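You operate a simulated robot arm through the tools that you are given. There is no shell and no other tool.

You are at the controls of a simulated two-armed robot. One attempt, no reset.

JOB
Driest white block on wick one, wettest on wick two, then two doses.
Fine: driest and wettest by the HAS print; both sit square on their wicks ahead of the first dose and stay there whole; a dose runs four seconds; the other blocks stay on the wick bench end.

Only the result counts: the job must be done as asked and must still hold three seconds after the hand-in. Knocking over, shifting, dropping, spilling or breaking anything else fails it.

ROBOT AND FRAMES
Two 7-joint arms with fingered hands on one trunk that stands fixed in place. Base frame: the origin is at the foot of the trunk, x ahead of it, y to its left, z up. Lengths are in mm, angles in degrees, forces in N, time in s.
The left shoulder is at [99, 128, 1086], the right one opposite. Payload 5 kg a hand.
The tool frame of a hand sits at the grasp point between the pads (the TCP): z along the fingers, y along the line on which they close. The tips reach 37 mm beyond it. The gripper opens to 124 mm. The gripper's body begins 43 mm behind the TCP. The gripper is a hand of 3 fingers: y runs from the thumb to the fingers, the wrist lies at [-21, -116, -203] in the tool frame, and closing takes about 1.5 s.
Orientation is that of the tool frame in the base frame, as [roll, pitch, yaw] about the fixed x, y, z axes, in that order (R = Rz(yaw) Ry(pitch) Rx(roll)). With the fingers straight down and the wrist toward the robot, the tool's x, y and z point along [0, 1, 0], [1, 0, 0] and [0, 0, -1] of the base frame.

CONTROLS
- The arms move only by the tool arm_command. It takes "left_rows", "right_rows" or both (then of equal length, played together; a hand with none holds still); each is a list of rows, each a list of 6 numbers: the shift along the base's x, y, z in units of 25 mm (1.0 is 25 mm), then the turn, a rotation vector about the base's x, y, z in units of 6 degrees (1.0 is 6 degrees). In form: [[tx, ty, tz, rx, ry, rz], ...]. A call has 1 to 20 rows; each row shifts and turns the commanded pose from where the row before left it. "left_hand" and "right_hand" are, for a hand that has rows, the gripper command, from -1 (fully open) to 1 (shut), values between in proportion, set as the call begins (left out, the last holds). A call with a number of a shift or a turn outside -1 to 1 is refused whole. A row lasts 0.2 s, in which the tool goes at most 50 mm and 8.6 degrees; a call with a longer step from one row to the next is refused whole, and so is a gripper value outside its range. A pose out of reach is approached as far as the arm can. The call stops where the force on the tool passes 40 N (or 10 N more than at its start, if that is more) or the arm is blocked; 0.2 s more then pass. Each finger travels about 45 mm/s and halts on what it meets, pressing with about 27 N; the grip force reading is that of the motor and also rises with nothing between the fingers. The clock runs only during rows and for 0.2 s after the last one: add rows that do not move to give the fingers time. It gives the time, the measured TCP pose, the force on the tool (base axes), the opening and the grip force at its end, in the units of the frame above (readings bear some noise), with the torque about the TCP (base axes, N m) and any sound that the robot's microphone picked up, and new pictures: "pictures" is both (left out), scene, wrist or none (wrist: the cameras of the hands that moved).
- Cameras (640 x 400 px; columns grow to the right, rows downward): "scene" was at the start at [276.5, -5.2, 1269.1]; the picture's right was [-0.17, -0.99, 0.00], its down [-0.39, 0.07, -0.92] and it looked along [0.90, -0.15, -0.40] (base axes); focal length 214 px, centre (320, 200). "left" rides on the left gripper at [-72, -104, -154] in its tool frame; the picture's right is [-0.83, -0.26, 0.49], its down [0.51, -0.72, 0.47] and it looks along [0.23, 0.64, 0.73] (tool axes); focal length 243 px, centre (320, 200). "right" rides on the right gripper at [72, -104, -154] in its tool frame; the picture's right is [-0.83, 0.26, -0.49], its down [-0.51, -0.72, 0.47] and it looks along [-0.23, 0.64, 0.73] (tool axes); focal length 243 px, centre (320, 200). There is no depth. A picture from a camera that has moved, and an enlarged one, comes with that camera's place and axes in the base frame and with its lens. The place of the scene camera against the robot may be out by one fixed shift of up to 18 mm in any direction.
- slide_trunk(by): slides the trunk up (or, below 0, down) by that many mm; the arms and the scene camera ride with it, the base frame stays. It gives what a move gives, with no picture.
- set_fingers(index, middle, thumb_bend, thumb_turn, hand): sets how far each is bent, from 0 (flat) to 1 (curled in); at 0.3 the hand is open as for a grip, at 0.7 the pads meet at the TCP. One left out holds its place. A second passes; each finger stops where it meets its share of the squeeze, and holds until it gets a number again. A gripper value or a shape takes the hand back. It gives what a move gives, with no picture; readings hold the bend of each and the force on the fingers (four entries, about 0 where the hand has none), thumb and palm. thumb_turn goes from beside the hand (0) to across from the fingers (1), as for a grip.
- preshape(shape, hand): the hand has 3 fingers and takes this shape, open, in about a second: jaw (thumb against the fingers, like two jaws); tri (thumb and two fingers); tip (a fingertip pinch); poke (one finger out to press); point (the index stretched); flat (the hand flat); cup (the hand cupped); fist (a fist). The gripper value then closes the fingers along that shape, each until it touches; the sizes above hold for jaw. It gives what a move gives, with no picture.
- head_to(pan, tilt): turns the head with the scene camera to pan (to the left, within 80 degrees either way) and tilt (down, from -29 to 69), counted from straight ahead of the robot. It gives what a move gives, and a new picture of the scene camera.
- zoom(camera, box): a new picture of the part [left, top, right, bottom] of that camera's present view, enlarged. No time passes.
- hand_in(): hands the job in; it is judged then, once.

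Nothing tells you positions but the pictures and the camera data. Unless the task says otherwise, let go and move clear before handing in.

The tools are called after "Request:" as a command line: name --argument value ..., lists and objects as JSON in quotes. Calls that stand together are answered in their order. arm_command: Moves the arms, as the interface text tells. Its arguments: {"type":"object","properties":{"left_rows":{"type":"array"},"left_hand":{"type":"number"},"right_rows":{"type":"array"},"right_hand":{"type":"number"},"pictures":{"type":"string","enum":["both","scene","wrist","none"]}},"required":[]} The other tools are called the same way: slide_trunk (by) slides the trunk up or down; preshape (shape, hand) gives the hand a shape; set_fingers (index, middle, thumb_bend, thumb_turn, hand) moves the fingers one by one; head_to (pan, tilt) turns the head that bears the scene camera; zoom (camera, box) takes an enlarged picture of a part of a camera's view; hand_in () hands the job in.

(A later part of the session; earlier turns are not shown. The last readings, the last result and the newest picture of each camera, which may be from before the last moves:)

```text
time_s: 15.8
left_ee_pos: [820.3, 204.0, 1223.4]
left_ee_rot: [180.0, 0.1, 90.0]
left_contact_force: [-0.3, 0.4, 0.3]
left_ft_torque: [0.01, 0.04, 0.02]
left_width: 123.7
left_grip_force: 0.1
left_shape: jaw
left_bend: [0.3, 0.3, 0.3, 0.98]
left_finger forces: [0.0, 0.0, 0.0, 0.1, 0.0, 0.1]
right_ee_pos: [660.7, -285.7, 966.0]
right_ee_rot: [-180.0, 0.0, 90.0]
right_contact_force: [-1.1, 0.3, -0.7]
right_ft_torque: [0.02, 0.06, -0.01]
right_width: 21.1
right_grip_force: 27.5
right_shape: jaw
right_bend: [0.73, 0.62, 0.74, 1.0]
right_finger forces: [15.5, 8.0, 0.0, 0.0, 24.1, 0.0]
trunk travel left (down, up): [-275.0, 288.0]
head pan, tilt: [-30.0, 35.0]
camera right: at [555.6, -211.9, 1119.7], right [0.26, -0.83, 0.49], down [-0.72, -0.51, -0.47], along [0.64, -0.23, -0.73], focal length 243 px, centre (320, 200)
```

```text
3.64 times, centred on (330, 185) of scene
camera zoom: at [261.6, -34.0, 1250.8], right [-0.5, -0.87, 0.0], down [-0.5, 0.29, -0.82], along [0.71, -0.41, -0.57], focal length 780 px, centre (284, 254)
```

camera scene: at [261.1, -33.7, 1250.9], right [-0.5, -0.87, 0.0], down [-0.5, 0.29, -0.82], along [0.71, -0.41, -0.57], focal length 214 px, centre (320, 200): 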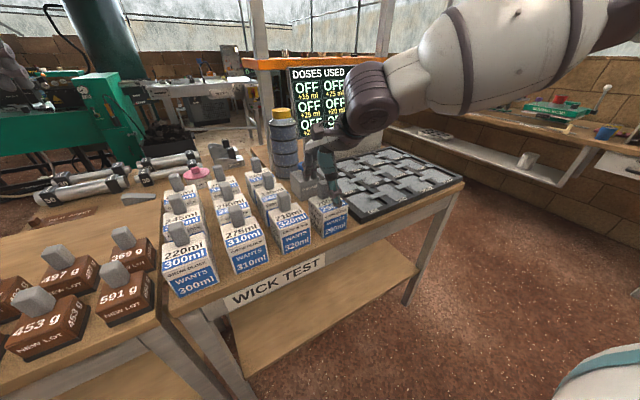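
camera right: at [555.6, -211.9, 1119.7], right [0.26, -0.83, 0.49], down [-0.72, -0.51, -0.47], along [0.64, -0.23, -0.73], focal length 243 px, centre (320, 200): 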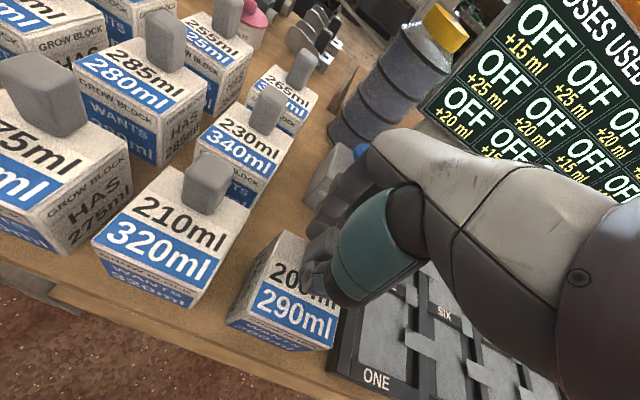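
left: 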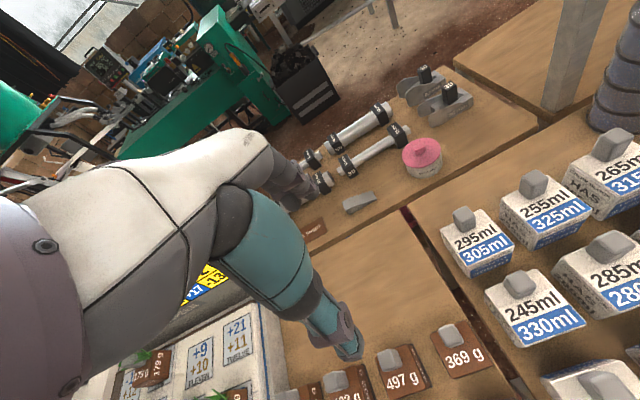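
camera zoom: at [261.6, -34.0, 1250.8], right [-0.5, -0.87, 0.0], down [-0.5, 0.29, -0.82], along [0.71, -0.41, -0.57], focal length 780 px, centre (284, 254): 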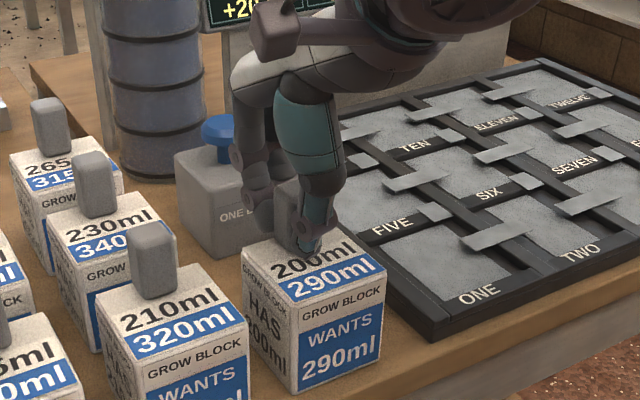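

The knob is gripped (21 mm, 27 N, both fingers and thumb loaded). I'll lift gently 30 mm and check the hang of the block.

Request:
arm_command --right_rows '[[0, 0, 0.2, 0, 0, 0], [0, 0, 0.3, 0, 0, 0], [0, 0, 0.35, 0, 0, 0], [0, 0, 0.35, 0, 0, 0], [0, 0, 0, 0, 0, 0], [0, 0, 0, 0, 0, 0]]' --pictures "both"

Request:
zoom --camera "right" --box '[200, 180, 400, 360]'

Request:
zoom --camera "scene" --box '[290, 130, 370, 240]'

```text
time_s: 17.2
left_ee_pos: [820.8, 202.6, 1223.3]
left_ee_rot: [-180.0, 0.1, 90.0]
left_contact_force: [-0.5, 1.3, -0.3]
left_ft_torque: [-0.02, -0.01, 0.0]
left_width: 123.6
left_grip_force: 0.0
left_shape: jaw
left_bend: [0.3, 0.3, 0.3, 0.98]
left_finger forces: [0.1, 0.2, 0.0, 0.1, 0.0, 0.0]
right_ee_pos: [660.0, -283.5, 996.8]
right_ee_rot: [-180.0, 0.0, 90.0]
right_contact_force: [0.1, -0.1, -3.1]
right_ft_torque: [0.02, -0.09, 0.03]
right_width: 20.9
right_grip_force: 27.2
right_shape: jaw
right_bend: [0.73, 0.61, 0.74, 1.0]
right_finger forces: [15.6, 8.1, 0.0, 0.1, 23.7, 0.1]
trunk travel left (down, up): [-275.0, 288.0]
head pan, tilt: [-30.0, 35.0]
camera scene: at [261.8, -34.0, 1250.8], right [-0.5, -0.87, 0.0], down [-0.5, 0.29, -0.82], along [0.71, -0.41, -0.57], focal length 214 px, centre (320, 200)
camera right: at [555.6, -211.1, 1150.3], right [0.26, -0.83, 0.49], down [-0.72, -0.51, -0.47], along [0.64, -0.23, -0.73], focal length 243 px, centre (320, 200)
```

scene: 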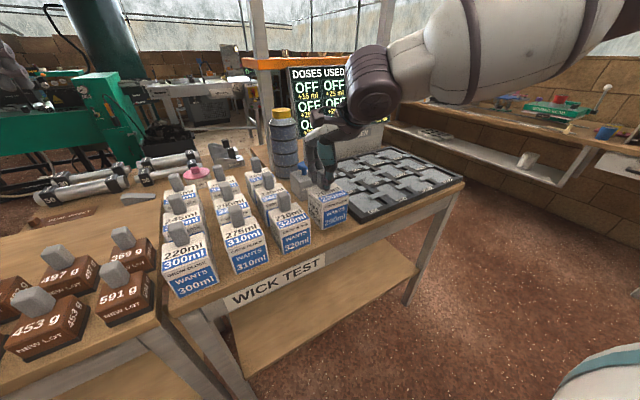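
right: 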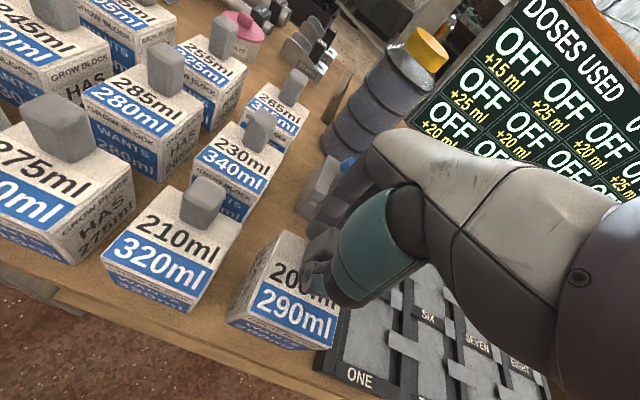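

```text
2.22 times, centred on (300, 270) of right
camera zoom: at [555.6, -211.1, 1150.3], right [0.26, -0.83, 0.49], down [-0.72, -0.51, -0.47], along [0.64, -0.23, -0.73], focal length 539 px, centre (364, 44)
```

zoom: 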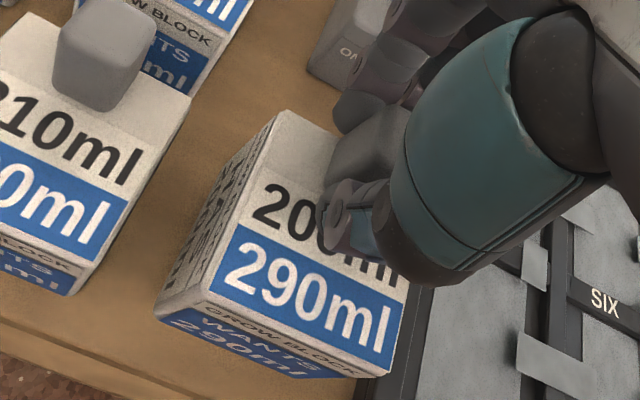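

```text
3.64 times, centred on (330, 185) of scene
camera zoom: at [261.8, -34.0, 1250.8], right [-0.5, -0.87, 0.0], down [-0.5, 0.29, -0.82], along [0.71, -0.41, -0.57], focal length 780 px, centre (284, 254)
```

zoom: 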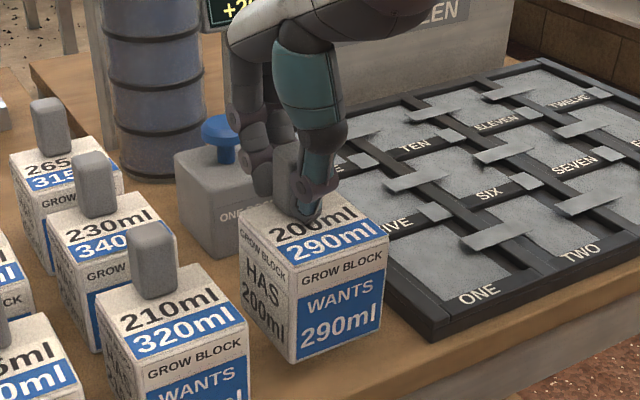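

Block 200 hangs level (≈3 N) with its centre 25 mm nearer me than the TCP. I'll raise it a bit more and carry it over wick ONE.

Request:
arm_command --right_rows '[[0, 0, 0.3, 0, 0, 0], [0, 0, 0.3, 0, 0, 0], [0.11, -0.8, 0, 0, 0, 0], [0.11, -0.9, 0, 0, 0, 0], [0.11, -0.9, 0, 0, 0, 0], [0.11, -0.9, 0, 0, 0, 0], [0.11, -0.9, 0, 0, 0, 0], [0.11, -0.9, 0, 0, 0, 0], [0.12, -0.65, 0, 0, 0, 0], [0, 0, 0, 0, 0, 0], [0, 0, 0, 0, 0, 0]]' --pictures "both"

Request:
zoom --camera "right" --box '[200, 180, 420, 378]'

Request:
zoom --camera "scene" --box '[310, 140, 420, 250]'

```text
time_s: 19.6
left_ee_pos: [820.9, 203.0, 1222.9]
left_ee_rot: [179.9, 0.0, 90.0]
left_contact_force: [-0.2, 0.3, -0.7]
left_ft_torque: [0.01, 0.0, 0.02]
left_width: 123.4
left_grip_force: 0.0
left_shape: jaw
left_bend: [0.3, 0.3, 0.3, 0.98]
left_finger forces: [0.0, 0.0, 0.0, 0.1, 0.0, 0.0]
right_ee_pos: [681.9, -434.2, 1011.3]
right_ee_rot: [-180.0, 0.0, 90.0]
right_contact_force: [-0.2, -0.5, -3.2]
right_ft_torque: [0.04, -0.11, -0.04]
right_width: 21.0
right_grip_force: 27.3
right_shape: jaw
right_bend: [0.73, 0.61, 0.74, 1.0]
right_finger forces: [15.5, 8.2, 0.1, 0.0, 23.9, 0.0]
trunk travel left (down, up): [-275.0, 288.0]
head pan, tilt: [-30.0, 35.0]
camera scene: at [261.8, -34.3, 1250.7], right [-0.5, -0.87, 0.0], down [-0.5, 0.29, -0.82], along [0.71, -0.41, -0.57], focal length 214 px, centre (320, 200)
camera right: at [576.3, -361.5, 1165.0], right [0.26, -0.83, 0.49], down [-0.72, -0.51, -0.47], along [0.64, -0.23, -0.73], focal length 243 px, centre (320, 200)
```

scene: 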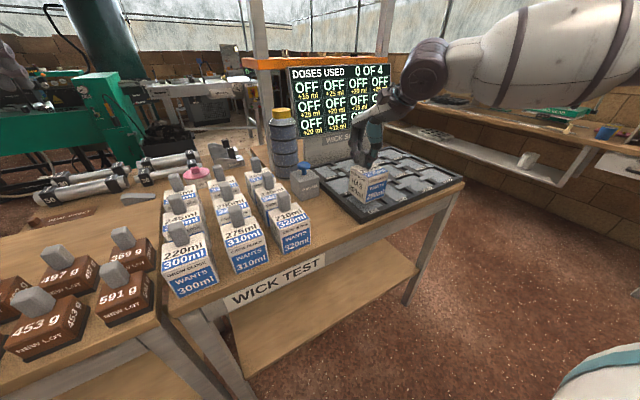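
right: 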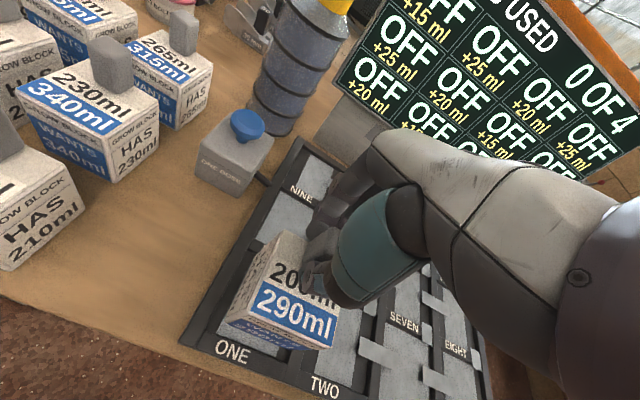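

```text
2.02 times, centred on (310, 279) of right
camera zoom: at [576.3, -361.5, 1165.0], right [0.26, -0.83, 0.49], down [-0.72, -0.51, -0.47], along [0.64, -0.23, -0.73], focal length 490 px, centre (340, 40)
```

zoom: 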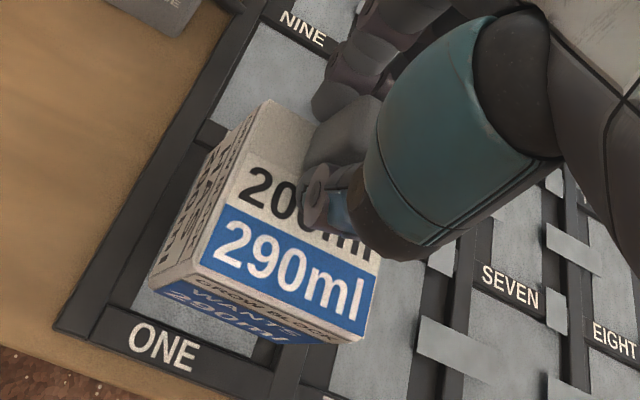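

```text
3.64 times, centred on (365, 195) of scene
camera zoom: at [261.8, -34.3, 1250.7], right [-0.5, -0.87, 0.0], down [-0.5, 0.29, -0.82], along [0.71, -0.41, -0.57], focal length 780 px, centre (156, 218)
```

zoom: 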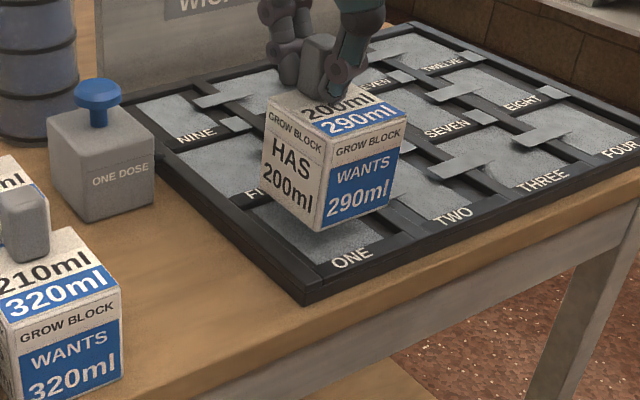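

Block 200 is above cell ONE. I'll lower to just above the tray and compare the block footprint with the pad edges.

Request:
arm_command --right_rows '[[-0.05, 0.04, -0.35, 0, 0, 0], [0, 0, -0.35, 0, 0, 0], [0, 0, -0.2, 0, 0, 0], [0, 0, 0, 0, 0, 0], [0, 0, 0, 0, 0, 0]]' --pictures "none"

Request:
zoom --camera "right" --box '[200, 180, 420, 378]'

Request:
zoom --camera "scene" --box '[320, 150, 410, 240]'

```text
time_s: 20.8
left_ee_pos: [821.4, 203.1, 1224.2]
left_ee_rot: [-179.9, 0.1, 90.1]
left_contact_force: [-0.2, -1.2, 0.7]
left_ft_torque: [0.02, 0.01, -0.01]
left_width: 123.5
left_grip_force: 0.0
left_shape: jaw
left_bend: [0.3, 0.3, 0.3, 0.98]
left_finger forces: [0.0, 0.0, 0.0, 0.1, 0.1, 0.1]
right_ee_pos: [679.9, -432.2, 988.6]
right_ee_rot: [-180.0, -0.1, 90.0]
right_contact_force: [0.9, 0.1, -3.4]
right_ft_torque: [0.02, -0.11, -0.02]
right_width: 21.1
right_grip_force: 27.3
right_shape: jaw
right_bend: [0.73, 0.61, 0.74, 1.0]
right_finger forces: [15.5, 8.2, 0.0, 0.1, 23.7, 0.0]
trunk travel left (down, up): [-275.0, 288.0]
head pan, tilt: [-30.0, 35.0]
```

```text
2.02 times, centred on (310, 279) of right
camera zoom: at [574.8, -360.3, 1141.9], right [0.26, -0.83, 0.49], down [-0.72, -0.51, -0.47], along [0.64, -0.23, -0.73], focal length 490 px, centre (340, 40)
```

zoom: 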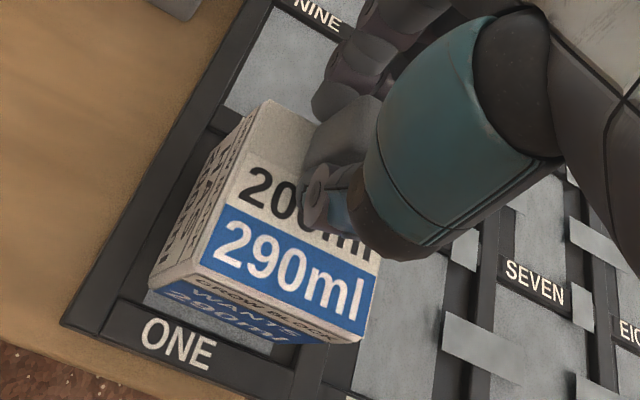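

```text
4.44 times, centred on (365, 195) of scene
camera zoom: at [261.8, -34.1, 1250.7], right [-0.5, -0.87, 0.0], down [-0.5, 0.29, -0.82], along [0.71, -0.41, -0.57], focal length 953 px, centre (120, 222)
```

zoom: 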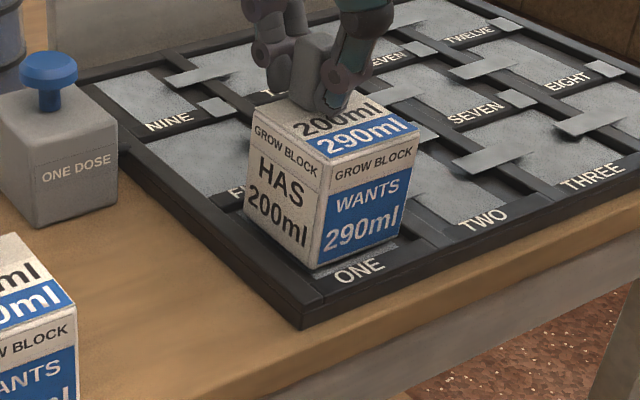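

Alignment looks good. I'll lower in small steps, watching the force for contact with the wick.

Request:
arm_command --right_rows '[[0, 0, -0.1, 0, 0, 0], [0, 0, -0.1, 0, 0, 0], [0, 0, -0.08, 0, 0, 0], [0, 0, 0, 0, 0, 0]]' --pictures "none"

```text
time_s: 21.8
left_ee_pos: [821.5, 202.8, 1223.9]
left_ee_rot: [-180.0, 0.0, 90.0]
left_contact_force: [-0.9, 0.4, 0.7]
left_ft_torque: [-0.02, 0.0, -0.01]
left_width: 123.8
left_grip_force: 0.1
left_shape: jaw
left_bend: [0.3, 0.3, 0.3, 0.98]
left_finger forces: [0.0, 0.1, 0.0, 0.0, 0.0, 0.1]
right_ee_pos: [680.2, -431.7, 981.7]
right_ee_rot: [179.9, 0.1, 90.0]
right_contact_force: [2.0, -0.7, 3.6]
right_ft_torque: [-0.05, -0.11, 0.01]
right_width: 21.1
right_grip_force: 26.9
right_shape: jaw
right_bend: [0.73, 0.61, 0.74, 1.0]
right_finger forces: [16.9, 9.6, 0.0, 0.1, 24.5, 0.0]
trunk travel left (down, up): [-275.0, 288.0]
head pan, tilt: [-30.0, 35.0]
```

Contact felt (≈+7 N) about 15 mm above bench level, consistent with the wick surface. I'll check the seating before letting go.

Request:
zoom --camera "right" --box '[200, 200, 400, 378]'

Request:
zoom --camera "scene" --box '[330, 150, 400, 220]'

```text
2.25 times, centred on (300, 289) of right
camera zoom: at [574.7, -359.3, 1135.2], right [0.26, -0.83, 0.49], down [-0.72, -0.51, -0.47], along [0.64, -0.23, -0.73], focal length 545 px, centre (365, 0)
```

zoom: 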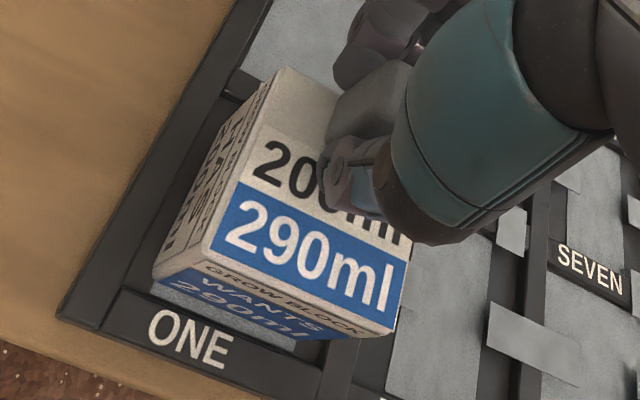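

```text
5.71 times, centred on (365, 185) of scene
camera zoom: at [261.4, -33.8, 1250.9], right [-0.5, -0.87, 0.0], down [-0.5, 0.29, -0.82], along [0.71, -0.41, -0.57], focal length 1226 px, centre (63, 286)
```

zoom: 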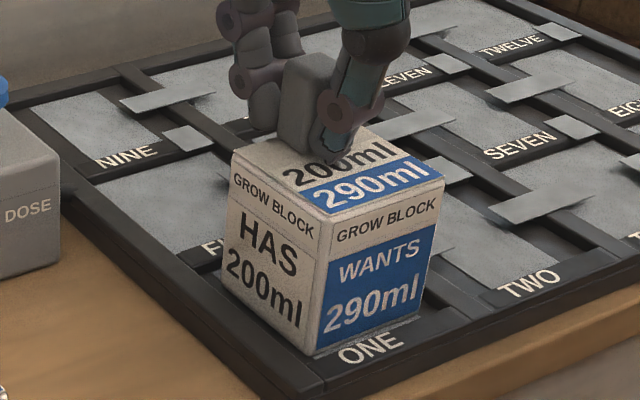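

The block sits in cell ONE with even pad margins. I'll release it by opening the fingers, then check.

Request:
arm_command --right_rows '[[0, 0, 0, 0, 0, 0], [0, 0, 0, 0, 0, 0], [0, 0, 0, 0, 0, 0], [0, 0, 0, 0, 0, 0], [0, 0, 0, 0, 0, 0], [0, 0, 0, 0, 0, 0], [0, 0, 0, 0, 0, 0]]' --right_hand -0.2 --pictures "both"

Request:
zoom --camera "right" --box '[200, 200, 400, 378]'

Request:
zoom --camera "scene" --box '[330, 150, 400, 220]'

```text
time_s: 23.4
left_ee_pos: [821.6, 202.7, 1223.8]
left_ee_rot: [-179.9, -0.1, 90.0]
left_contact_force: [-0.5, 0.1, -1.4]
left_ft_torque: [-0.02, -0.01, 0.0]
left_width: 123.6
left_grip_force: 0.1
left_shape: jaw
left_bend: [0.3, 0.3, 0.3, 0.98]
left_finger forces: [0.0, 0.0, 0.1, 0.1, 0.0, 0.0]
right_ee_pos: [679.9, -430.8, 980.4]
right_ee_rot: [-180.0, -0.1, 90.0]
right_contact_force: [-0.5, -0.7, -0.3]
right_ft_torque: [0.04, -0.01, 0.0]
right_width: 73.7
right_grip_force: 0.1
right_shape: jaw
right_bend: [0.73, 0.41, 0.65, 1.0]
right_finger forces: [0.0, 0.0, 0.0, 0.1, 0.0, 0.0]
trunk travel left (down, up): [-275.0, 288.0]
head pan, tilt: [-30.0, 35.0]
camera scene: at [261.5, -33.9, 1250.8], right [-0.5, -0.87, 0.0], down [-0.5, 0.29, -0.82], along [0.71, -0.41, -0.57], focal length 214 px, centre (320, 200)
camera right: at [574.7, -359.4, 1134.6], right [0.26, -0.83, 0.49], down [-0.72, -0.51, -0.47], along [0.64, -0.23, -0.73], focal length 243 px, centre (320, 200)
```

scene: 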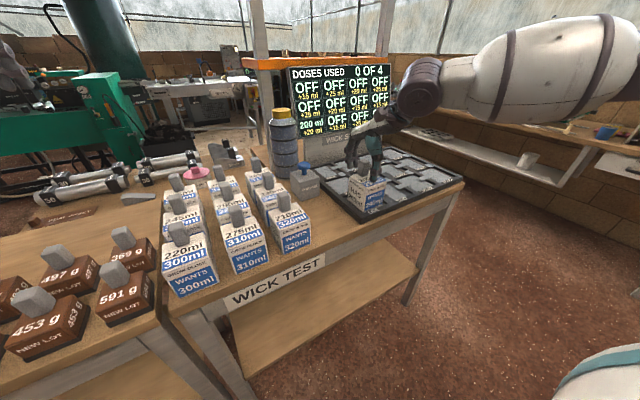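
right: 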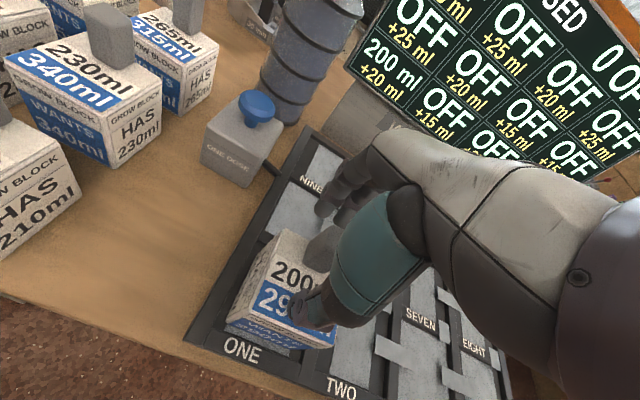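

```text
2.25 times, centred on (300, 289) of right
camera zoom: at [574.7, -359.4, 1134.6], right [0.26, -0.83, 0.49], down [-0.72, -0.51, -0.47], along [0.64, -0.23, -0.73], focal length 545 px, centre (365, 0)
```

zoom: 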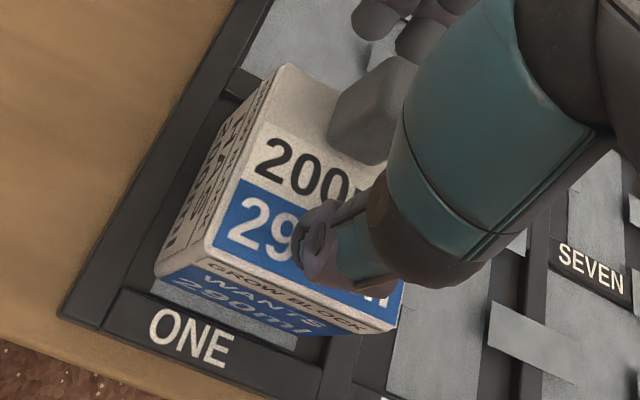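

```text
5.71 times, centred on (365, 185) of scene
camera zoom: at [261.5, -33.9, 1250.8], right [-0.5, -0.87, 0.0], down [-0.5, 0.29, -0.82], along [0.71, -0.41, -0.57], focal length 1226 px, centre (63, 286)
```

zoom: 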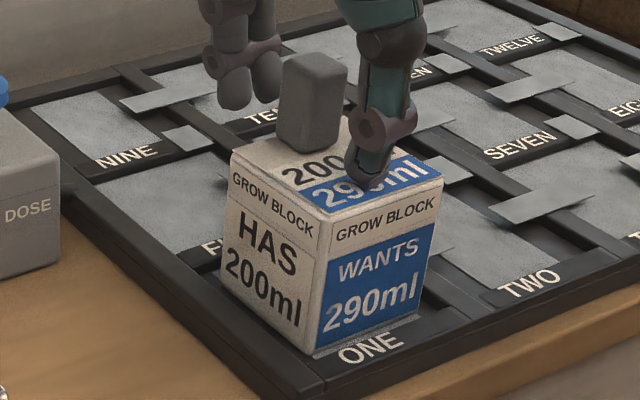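

The screen now shows 200 ml on wick ONE — the block registers there. I'll lift the right hand clear, and pull the left hand back a little to leave room for the right arm to reach the 295 block.

Request:
arm_command --right_rows '[[0, 0, 0.3, 0, 0, 0], [0, 0, 0.5, 0, 0, 0], [0, 0, 0.9, 0, 0, 0], [0, 0, 1, 0, 0, 0], [0, 0, 1, 0, 0, 0], [0, 0, 0.7, 0, 0, 0], [0, 0, 0, 0, 0, 0]]' --left_rows '[[-0.8, 0, 0.4, 0, 0, 0], [-0.8, 0, 0.4, 0, 0, 0], [-0.8, 0, 0.4, 0, 0, 0], [-0.8, 0, 0.4, 0, 0, 0], [-0.8, 0, 0.4, 0, 0, 0], [0, 0, 0, 0, 0, 0], [0, 0, 0, 0, 0, 0]]' --pictures "both"

Request:
zoom --camera "right" --box '[180, 180, 360, 360]'

```text
time_s: 25.0
left_ee_pos: [723.1, 203.3, 1272.9]
left_ee_rot: [180.0, 0.0, 90.0]
left_contact_force: [-1.3, -0.2, -0.3]
left_ft_torque: [0.0, 0.01, -0.01]
left_width: 123.5
left_grip_force: 0.0
left_shape: jaw
left_bend: [0.3, 0.3, 0.3, 0.98]
left_finger forces: [0.0, 0.0, 0.0, 0.0, 0.0, 0.0]
right_ee_pos: [678.0, -433.1, 1092.6]
right_ee_rot: [180.0, -0.1, 90.0]
right_contact_force: [0.8, -0.5, 0.1]
right_ft_torque: [0.01, -0.01, 0.02]
right_width: 74.0
right_grip_force: 0.0
right_shape: jaw
right_bend: [0.73, 0.41, 0.65, 1.0]
right_finger forces: [0.1, 0.1, 0.0, 0.0, 0.0, 0.0]
trunk travel left (down, up): [-275.0, 288.0]
head pan, tilt: [-30.0, 35.0]
camera scene: at [261.4, -34.0, 1250.8], right [-0.5, -0.87, 0.0], down [-0.5, 0.29, -0.82], along [0.71, -0.41, -0.57], focal length 214 px, centre (320, 200)
camera right: at [573.9, -360.8, 1246.2], right [0.26, -0.83, 0.49], down [-0.72, -0.51, -0.47], along [0.64, -0.23, -0.73], focal length 243 px, centre (320, 200)
camera left: at [618.7, 130.6, 1425.7], right [-0.26, -0.83, -0.49], down [-0.72, 0.51, -0.47], along [0.64, 0.23, -0.73], focal length 243 px, centre (320, 200)
```

scene: 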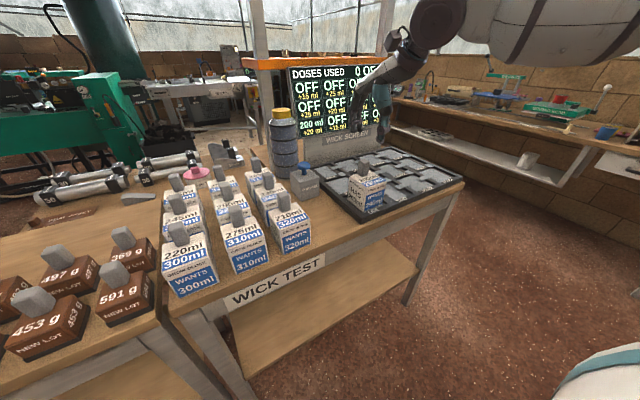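
right: 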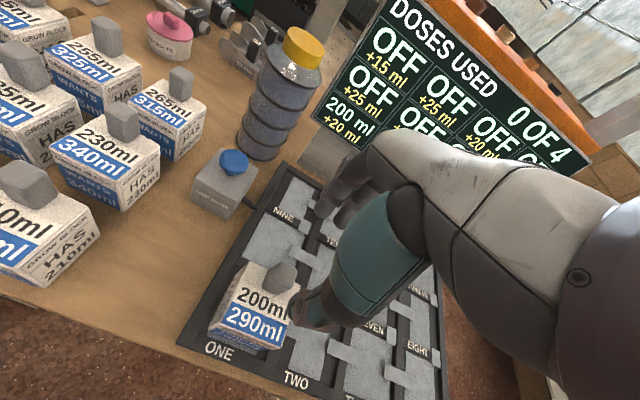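
left: 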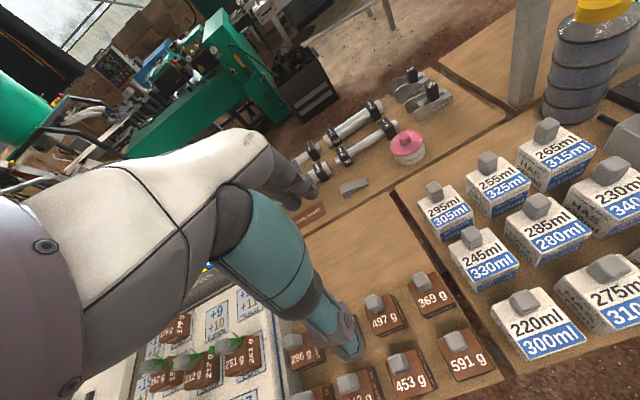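

```text
2.22 times, centred on (270, 270) of right
camera zoom: at [573.9, -360.8, 1246.2], right [0.26, -0.83, 0.49], down [-0.72, -0.51, -0.47], along [0.64, -0.23, -0.73], focal length 539 px, centre (431, 44)
```

zoom: 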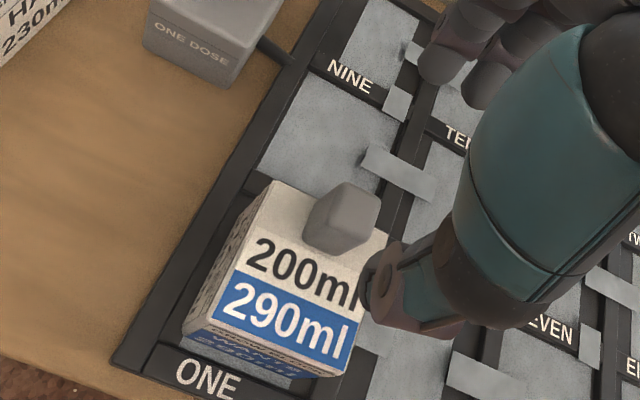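

Block 200 stands square on ONE. Next I'll refine the 295 block's position with the left camera.

Request:
zoom --camera "left" --box '[395, 160, 555, 290]'

Request:
zoom --camera "right" --box '[310, 0, 590, 175]'

```text
3.08 times, centred on (475, 225) of left
camera zoom: at [618.7, 130.6, 1425.7], right [-0.26, -0.83, -0.49], down [-0.72, 0.51, -0.47], along [0.64, 0.23, -0.73], focal length 746 px, centre (-157, 123)
```

zoom: 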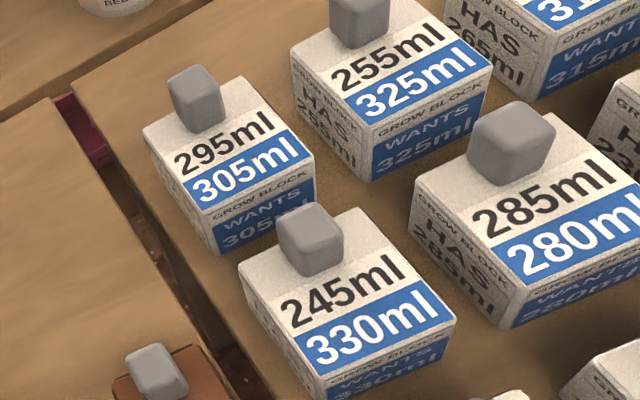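

```text
2.29 times, centred on (450, 88) of right
camera zoom: at [573.9, -360.8, 1246.2], right [0.26, -0.83, 0.49], down [-0.72, -0.51, -0.47], along [0.64, -0.23, -0.73], focal length 555 px, centre (23, 457)
```

zoom: 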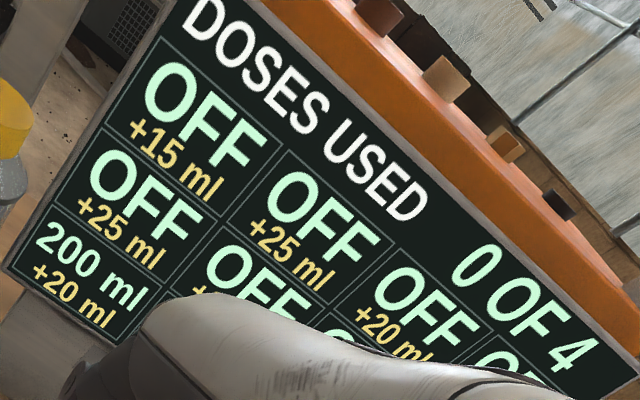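

Block 295's knob is near (890, 42). I'll sweep the right hand left above the blocks to y≈42 (staying back at x≈680), then forward.

Request:
arm_command --right_rows '[[0, 0.8, 0, 0, 0, 0], [0, 1, 0, 0, 0, 0], [0, 1, 0, 0, 0, 0], [0, 1, 0, 0, 0, 0], [0, 1, 0, 0, 0, 0], [0, 1, 0, 0, 0, 0], [0, 1, 0, 0, 0, 0], [0, 1, 0, 0, 0, 0], [0, 1, 0, 0, 0, 0], [0, 1, 0, 0, 0, 0], [0, 1, 0, 0, 0, 0], [0.2, 1, 0, 0, 0, 0], [0.3, 1, 0, 0, 0, 0], [0.4, 1, 0, 0, 0, 0], [0.5, 1, 0, 0, 0, 0], [0.5, 1, 0, 0, 0, 0], [0.5, 0.8, 0, 0, 0, 0], [0.5, 0.8, 0, 0, 0, 0], [0, 0, 0, 0, 0, 0]]' --right_hand 0.0 --pictures "both"

```text
time_s: 29.0
left_ee_pos: [721.5, 204.8, 1272.8]
left_ee_rot: [179.9, 0.0, 89.9]
left_contact_force: [-0.2, 0.2, 0.5]
left_ft_torque: [-0.02, -0.04, 0.05]
left_width: 123.7
left_grip_force: 0.1
left_shape: jaw
left_bend: [0.3, 0.3, 0.3, 0.98]
left_finger forces: [0.0, 0.0, 0.1, 0.1, 0.0, 0.1]
right_ee_pos: [744.9, -7.9, 1092.4]
right_ee_rot: [179.9, -0.1, 89.9]
right_contact_force: [-0.1, 0.3, 0.6]
right_ft_torque: [-0.08, -0.03, 0.01]
right_width: 62.3
right_grip_force: 0.1
right_shape: jaw
right_bend: [0.74, 0.45, 0.69, 1.0]
right_finger forces: [0.1, 0.0, 0.0, 0.1, 0.0, 0.0]
right hand out of reach, approached as far as the arm can: row 18
trunk travel left (down, up): [-275.0, 288.0]
head pan, tilt: [-30.0, 35.0]
camera scene: at [259.9, -33.5, 1251.3], right [-0.5, -0.87, 0.0], down [-0.5, 0.29, -0.82], along [0.71, -0.41, -0.57], focal length 214 px, centre (320, 200)
camera right: at [639.4, 65.0, 1246.4], right [0.26, -0.83, 0.49], down [-0.72, -0.51, -0.47], along [0.64, -0.23, -0.73], focal length 243 px, centre (320, 200)
```

scene: 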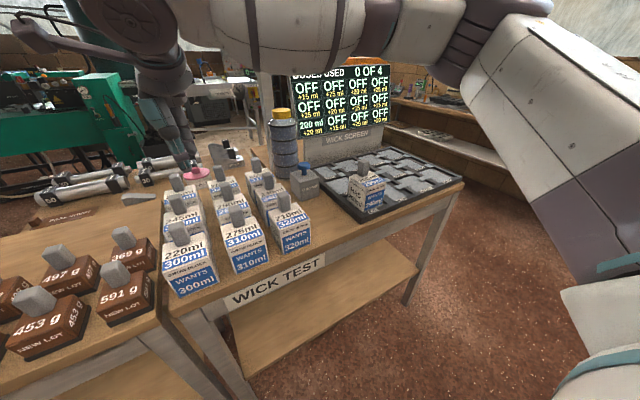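
right: 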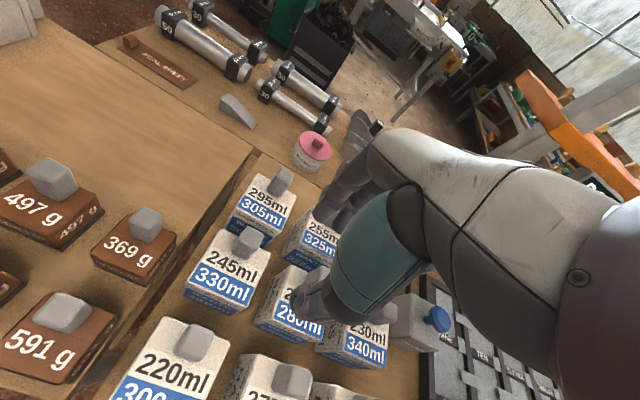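

The arm hit a reach limit near y≈−5 at this x. I'll test whether going further forward first lets the right hand reach y≈42.

Request:
arm_command --right_rows '[[0.8, 0, 0, 0, 0, 0], [0.8, 0, 0, 0, 0, 0], [0.8, 0, 0, 0, 0, 0], [0.8, 0.2, 0, 0, 0, 0], [0.8, 0.4, 0, 0, 0, 0], [0.8, 0.5, 0, 0, 0, 0], [0.5, 0.5, 0, 0, 0, 0], [0.3, 0.5, 0, 0, 0, 0], [0, 0, 0, 0, 0, 0]]' --pictures "wrist"

```text
time_s: 31.0
left_ee_pos: [722.7, 203.1, 1271.5]
left_ee_rot: [-180.0, 0.1, 89.9]
left_contact_force: [0.9, -0.5, 0.0]
left_ft_torque: [0.02, 0.04, 0.03]
left_width: 123.9
left_grip_force: 0.1
left_shape: jaw
left_bend: [0.3, 0.3, 0.3, 0.98]
left_finger forces: [0.0, 0.0, 0.1, 0.0, 0.1, 0.0]
right_ee_pos: [797.9, -29.8, 1087.8]
right_ee_rot: [-180.0, 0.0, 90.0]
right_contact_force: [-0.2, 0.6, -1.1]
right_ft_torque: [-0.01, 0.03, 0.0]
right_width: 62.3
right_grip_force: 0.1
right_shape: jaw
right_bend: [0.74, 0.45, 0.69, 1.0]
right_finger forces: [0.0, 0.0, 0.1, 0.0, 0.1, 0.0]
right hand out of reach, approached as far as the arm can: row 1, 2, 3, 4, 5, 6, 7, 8
trunk travel left (down, up): [-275.0, 288.0]
head pan, tilt: [-30.0, 35.0]
camera right: at [694.3, 42.2, 1240.8], right [0.26, -0.83, 0.49], down [-0.72, -0.51, -0.47], along [0.64, -0.23, -0.73], focal length 243 px, centre (320, 200)
```

right: 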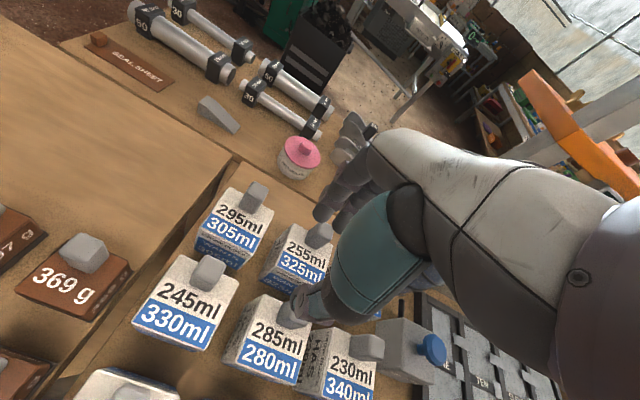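

The right arm is limited at this height, likely by wrist bend. Raising the trunk should give it reach at the same height, so I'll first back off slightly, then slide the trunk up 120 mm.

Request:
arm_command --right_rows '[[-0.8, -0.4, 0, 0, 0, 0], [-0.8, -0.4, 0, 0, 0, 0], [0, 0, 0, 0, 0, 0]]' --pictures "none"

Request:
slide_trunk --by 120

```text
time_s: 31.8
left_ee_pos: [724.3, 203.6, 1271.6]
left_ee_rot: [-179.9, 0.1, 90.0]
left_contact_force: [-0.1, -0.3, 0.2]
left_ft_torque: [0.01, 0.03, -0.01]
left_width: 123.6
left_grip_force: 0.0
left_shape: jaw
left_bend: [0.3, 0.3, 0.3, 0.98]
left_finger forces: [0.0, 0.0, 0.0, 0.1, 0.0, 0.1]
right_ee_pos: [758.8, -51.4, 1086.2]
right_ee_rot: [-179.9, 0.0, 90.0]
right_contact_force: [0.1, 0.1, -0.2]
right_ft_torque: [0.02, 0.02, 0.01]
right_width: 61.9
right_grip_force: 0.0
right_shape: jaw
right_bend: [0.74, 0.45, 0.69, 1.0]
right_finger forces: [0.1, 0.0, 0.0, 0.0, 0.0, 0.0]
trunk travel left (down, up): [-275.0, 288.0]
head pan, tilt: [-30.0, 35.0]
```

```text
time_s: 33.3
left_ee_pos: [722.0, 203.9, 1391.6]
left_ee_rot: [-179.9, 0.0, 90.0]
left_contact_force: [0.3, -0.1, -0.9]
left_ft_torque: [-0.03, 0.03, 0.0]
left_width: 123.9
left_grip_force: 0.0
left_shape: jaw
left_bend: [0.3, 0.3, 0.3, 0.98]
left_finger forces: [0.1, 0.0, 0.0, 0.0, 0.1, 0.1]
right_ee_pos: [762.2, -50.8, 1206.9]
right_ee_rot: [179.9, 0.0, 90.0]
right_contact_force: [0.8, 0.7, 1.2]
right_ft_torque: [0.0, -0.01, -0.01]
right_width: 62.3
right_grip_force: 0.1
right_shape: jaw
right_bend: [0.74, 0.45, 0.69, 1.0]
right_finger forces: [0.0, 0.0, 0.1, 0.0, 0.0, 0.0]
trunk travel left (down, up): [-395.0, 168.0]
head pan, tilt: [-30.0, 35.0]
```

Trunk is up; now I'll lower the right hand back to z≈1090 and move forward/left toward the 295 knob to test reach.

Request:
arm_command --right_rows '[[0, 0, -0.9, 0, 0, 0], [0, 0, -0.9, 0, 0, 0], [0, 0, -0.9, 0, 0, 0], [0, 0, -0.9, 0, 0, 0], [0, 0, -0.9, 0, 0, 0], [0.7, 0.5, 0, 0, 0, 0], [0.7, 0.5, 0, 0, 0, 0], [0.7, 0.5, 0, 0, 0, 0], [0.7, 0.5, 0, 0, 0, 0], [0.7, 0.5, 0, 0, 0, 0], [0.7, 0.5, 0, 0, 0, 0], [0.7, 0.5, 0, 0, 0, 0], [0, 0, 0, 0, 0, 0]]' --pictures "wrist"

```text
time_s: 36.1
left_ee_pos: [722.6, 203.1, 1393.3]
left_ee_rot: [-179.9, 0.0, 90.0]
left_contact_force: [-0.2, -0.3, 0.7]
left_ft_torque: [0.01, -0.03, -0.01]
left_width: 123.7
left_grip_force: 0.0
left_shape: jaw
left_bend: [0.3, 0.3, 0.3, 0.98]
left_finger forces: [0.0, 0.0, 0.1, 0.0, 0.0, 0.0]
right_ee_pos: [814.3, -33.2, 1094.4]
right_ee_rot: [180.0, 0.0, 90.0]
right_contact_force: [1.0, 0.1, 0.3]
right_ft_torque: [-0.02, -0.01, -0.02]
right_width: 62.1
right_grip_force: 0.1
right_shape: jaw
right_bend: [0.74, 0.45, 0.69, 1.0]
right_finger forces: [0.0, 0.1, 0.0, 0.0, 0.0, 0.0]
right hand out of reach, approached as far as the arm can: row 8, 9, 10, 11, 12
trunk travel left (down, up): [-395.0, 168.0]
head pan, tilt: [-30.0, 35.0]
camera right: at [709.0, 39.6, 1247.8], right [0.26, -0.83, 0.49], down [-0.72, -0.51, -0.47], along [0.64, -0.23, -0.73], focal length 243 px, centre (320, 200)
```

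right: 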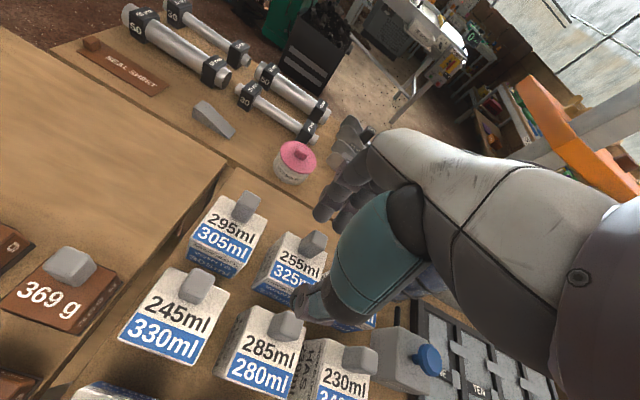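

The limit seems to be wrist yaw rather than distance. I'll turn the hand's yaw 15° to the left (aligning with the arm's line) and try again toward the knob.

Request:
arm_command --right_rows '[[-0.3, -0.3, 0, 0, 0, 0.8], [-0.3, -0.3, 0, 0, 0, 0.8], [0, 0, 0, 0, 0, 0.9], [0, 0, 0, 0, 0, 0], [0.7, 0.5, 0, 0, 0, 0], [0.7, 0.5, 0, 0, 0, 0], [0.7, 0.5, 0, 0, 0, 0], [0.7, 0.5, 0, 0, 0, 0], [0.7, 0.5, 0, 0, 0, 0], [0, 0, 0, 0, 0, 0]]' --pictures "none"

```text
time_s: 38.3
left_ee_pos: [719.4, 204.0, 1393.7]
left_ee_rot: [-179.9, -0.1, 90.1]
left_contact_force: [-0.7, 0.5, 1.0]
left_ft_torque: [0.01, -0.01, 0.01]
left_width: 123.6
left_grip_force: 0.1
left_shape: jaw
left_bend: [0.3, 0.3, 0.3, 0.98]
left_finger forces: [0.0, 0.1, 0.1, 0.0, 0.1, 0.0]
right_ee_pos: [833.1, -21.9, 1096.9]
right_ee_rot: [179.9, 0.0, 105.0]
right_contact_force: [-0.3, -0.3, -0.2]
right_ft_torque: [0.02, -0.01, -0.01]
right_width: 62.5
right_grip_force: 0.2
right_shape: jaw
right_bend: [0.74, 0.45, 0.69, 1.0]
right_finger forces: [0.1, 0.1, 0.0, 0.0, 0.0, 0.1]
right hand out of reach, approached as far as the arm can: row 7, 8, 9
trunk travel left (down, up): [-395.0, 168.0]
head pan, tilt: [-30.0, 35.0]
```

Turning the yaw helped only slightly. I'll test the other lever: raise the trunk near its top so the arm reaches downward, which may open cross-body reach.

Request:
slide_trunk --by 160

Request:
arm_command --right_rows '[[0, 0, -1, 0, 0, 0], [0, 0, -1, 0, 0, 0], [0, 0, -1, 0, 0, 0], [0, 0, -1, 0, 0, 0], [0, 0, -1, 0, 0, 0], [0, 0, -1, 0, 0, 0], [0, 0, -0.8, 0, 0, 0], [0.7, 0.5, 0, 0, 0, 0], [0.7, 0.5, 0, 0, 0, 0], [0.7, 0.5, 0, 0, 0, 0], [0.7, 0.5, 0, 0, 0, 0], [0, 0, 0, 0, 0, 0]]' --pictures "both"

```text
time_s: 40.2
left_ee_pos: [722.6, 203.5, 1550.3]
left_ee_rot: [-179.9, 0.0, 90.0]
left_contact_force: [0.2, -1.1, -0.7]
left_ft_torque: [-0.01, -0.04, 0.02]
left_width: 123.8
left_grip_force: 0.0
left_shape: jaw
left_bend: [0.3, 0.3, 0.3, 0.98]
left_finger forces: [0.0, 0.0, 0.1, 0.0, 0.1, 0.1]
right_ee_pos: [770.1, -25.4, 1503.3]
right_ee_rot: [162.9, 4.5, 104.3]
right_contact_force: [-0.1, 0.6, 0.0]
right_ft_torque: [0.01, 0.01, 0.03]
right_width: 62.4
right_grip_force: 0.1
right_shape: jaw
right_bend: [0.74, 0.45, 0.69, 1.0]
right_finger forces: [0.1, 0.1, 0.0, 0.0, 0.0, 0.0]
trunk travel left (down, up): [-555.0, 8.0]
head pan, tilt: [-30.0, 35.0]
```

```text
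time_s: 42.8
left_ee_pos: [722.6, 202.7, 1553.2]
left_ee_rot: [-179.9, 0.0, 90.0]
left_contact_force: [0.5, 0.0, 0.5]
left_ft_torque: [0.0, 0.01, 0.05]
left_width: 123.8
left_grip_force: 0.1
left_shape: jaw
left_bend: [0.3, 0.3, 0.3, 0.98]
left_finger forces: [0.1, 0.0, 0.1, 0.0, 0.1, 0.0]
right_ee_pos: [797.4, -8.4, 1335.9]
right_ee_rot: [162.8, 4.5, 104.3]
right_contact_force: [0.2, -0.7, 0.5]
right_ft_torque: [0.01, -0.01, 0.01]
right_width: 62.2
right_grip_force: 0.2
right_shape: jaw
right_bend: [0.74, 0.45, 0.69, 1.0]
right_finger forces: [0.0, 0.1, 0.0, 0.0, 0.0, 0.0]
right hand out of reach, approached as far as the arm can: row 9, 10, 11
trunk travel left (down, up): [-555.0, 8.0]
head pan, tilt: [-30.0, 35.0]
camera scene: at [125.1, -34.3, 1562.1], right [-0.5, -0.87, 0.0], down [-0.5, 0.29, -0.82], along [0.71, -0.41, -0.57], focal length 214 px, centre (320, 200)
camera right: at [635.2, 35.9, 1445.9], right [0.29, -0.73, 0.61], down [-0.4, -0.68, -0.62], along [0.87, -0.06, -0.49], focal length 243 px, centre (320, 200)
```

scene: 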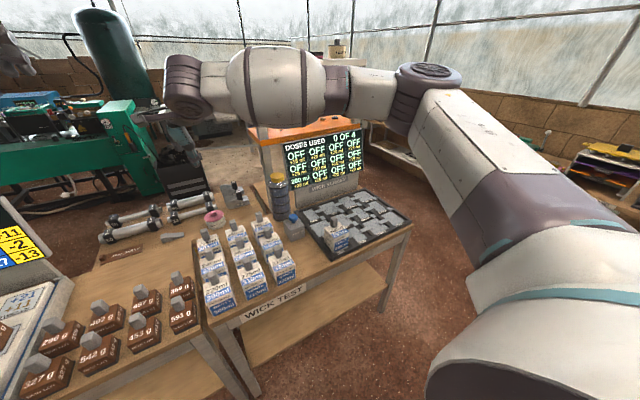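
right: 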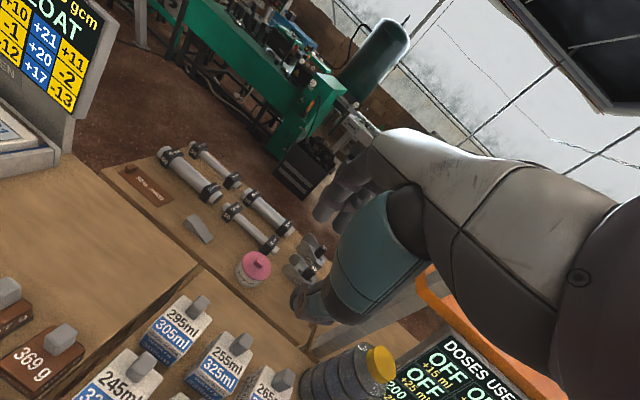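

The trunk's top travel pulled the right arm out of shape (tilted hand), so that's not useful. I'll bring the right hand back to its own side, upright, before sliding the trunk back down.

Request:
arm_command --right_rows '[[-0.4, -1, 0, 0, 0.25, -0.2], [-0.4, -1, 0, 0, 0.25, -0.2], [-0.4, -1, 0, 0, 0.25, -0.2], [-0.4, -1, 0, 0, 0.25, -0.2], [-0.2, -1, 0, 0, 0.25, -0.2], [0, -1, 0, 0, 0.25, -0.2], [0, -1, 0, 0, 0.25, -0.2], [0, -1, 0, 0, 0.25, -0.2], [0, -1, 0, 0, 0.25, -0.2], [0, -1, 0, 0, 0.25, -0.2], [0, -1, 0, 0, 0.25, -0.2], [0, -1, 0, 0, 0.22, -0.2], [0, 0, 0, 0, 0, 0]]' --pictures "scene"

```text
time_s: 45.6
left_ee_pos: [721.7, 204.2, 1554.0]
left_ee_rot: [-180.0, 0.0, 90.0]
left_contact_force: [-0.3, -1.1, 0.6]
left_ft_torque: [-0.03, -0.01, -0.01]
left_width: 123.7
left_grip_force: 0.2
left_shape: jaw
left_bend: [0.3, 0.3, 0.3, 0.98]
left_finger forces: [0.0, 0.0, 0.1, 0.1, 0.0, 0.0]
right_ee_pos: [750.7, -304.9, 1336.0]
right_ee_rot: [-179.7, 2.2, 90.9]
right_contact_force: [-0.1, 0.2, 0.3]
right_ft_torque: [-0.04, -0.02, -0.02]
right_width: 62.2
right_grip_force: 0.1
right_shape: jaw
right_bend: [0.74, 0.45, 0.69, 1.0]
right_finger forces: [0.0, 0.0, 0.0, 0.0, 0.0, 0.1]
trunk travel left (down, up): [-555.0, 8.0]
head pan, tilt: [-30.0, 35.0]
camera scene: at [123.6, -33.4, 1562.3], right [-0.5, -0.87, 0.0], down [-0.5, 0.29, -0.82], along [0.71, -0.41, -0.57], focal length 214 px, centre (320, 200)
```

scene: 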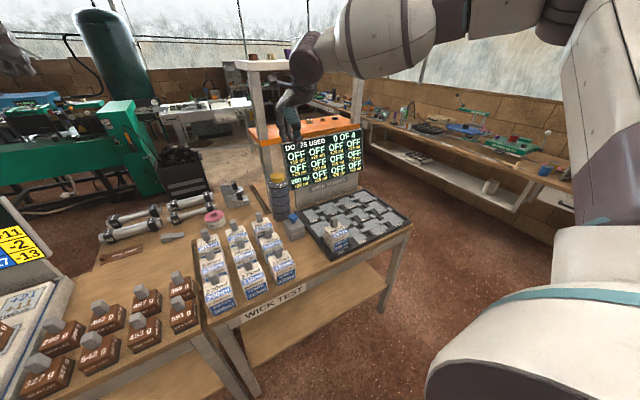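

Upright again. I'll slide the trunk down in steps and check how the head (and so the shoulders) shifts with height.

Request:
slide_trunk --by -100

Request:
zoom --camera "scene" --box '[0, 0, 640, 400]'

```text
time_s: 46.9
left_ee_pos: [720.3, 203.7, 1455.4]
left_ee_rot: [179.9, 0.0, 90.0]
left_contact_force: [0.4, -0.1, -0.4]
left_ft_torque: [0.02, -0.02, -0.01]
left_width: 123.7
left_grip_force: 0.1
left_shape: jaw
left_bend: [0.3, 0.3, 0.3, 0.98]
left_finger forces: [0.0, 0.0, 0.0, 0.0, 0.0, 0.1]
right_ee_pos: [750.3, -304.0, 1236.7]
right_ee_rot: [-179.8, 2.2, 90.7]
right_contact_force: [0.2, -0.2, 1.1]
right_ft_torque: [-0.01, 0.03, -0.03]
right_width: 62.3
right_grip_force: 0.0
right_shape: jaw
right_bend: [0.74, 0.45, 0.69, 1.0]
right_finger forces: [0.0, 0.0, 0.0, 0.0, 0.1, 0.1]
trunk travel left (down, up): [-455.0, 108.0]
head pan, tilt: [-30.0, 35.0]
```

```text
1.00 times, centred on (320, 200) of scene (not enlarged: the box is as wide or as high as the picture)
camera zoom: at [209.9, -33.6, 1440.4], right [-0.5, -0.87, 0.0], down [-0.5, 0.29, -0.82], along [0.71, -0.41, -0.57], focal length 214 px, centre (320, 200)
```

zoom: 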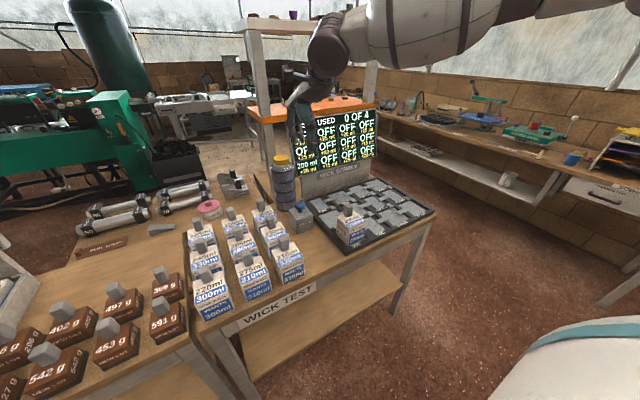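

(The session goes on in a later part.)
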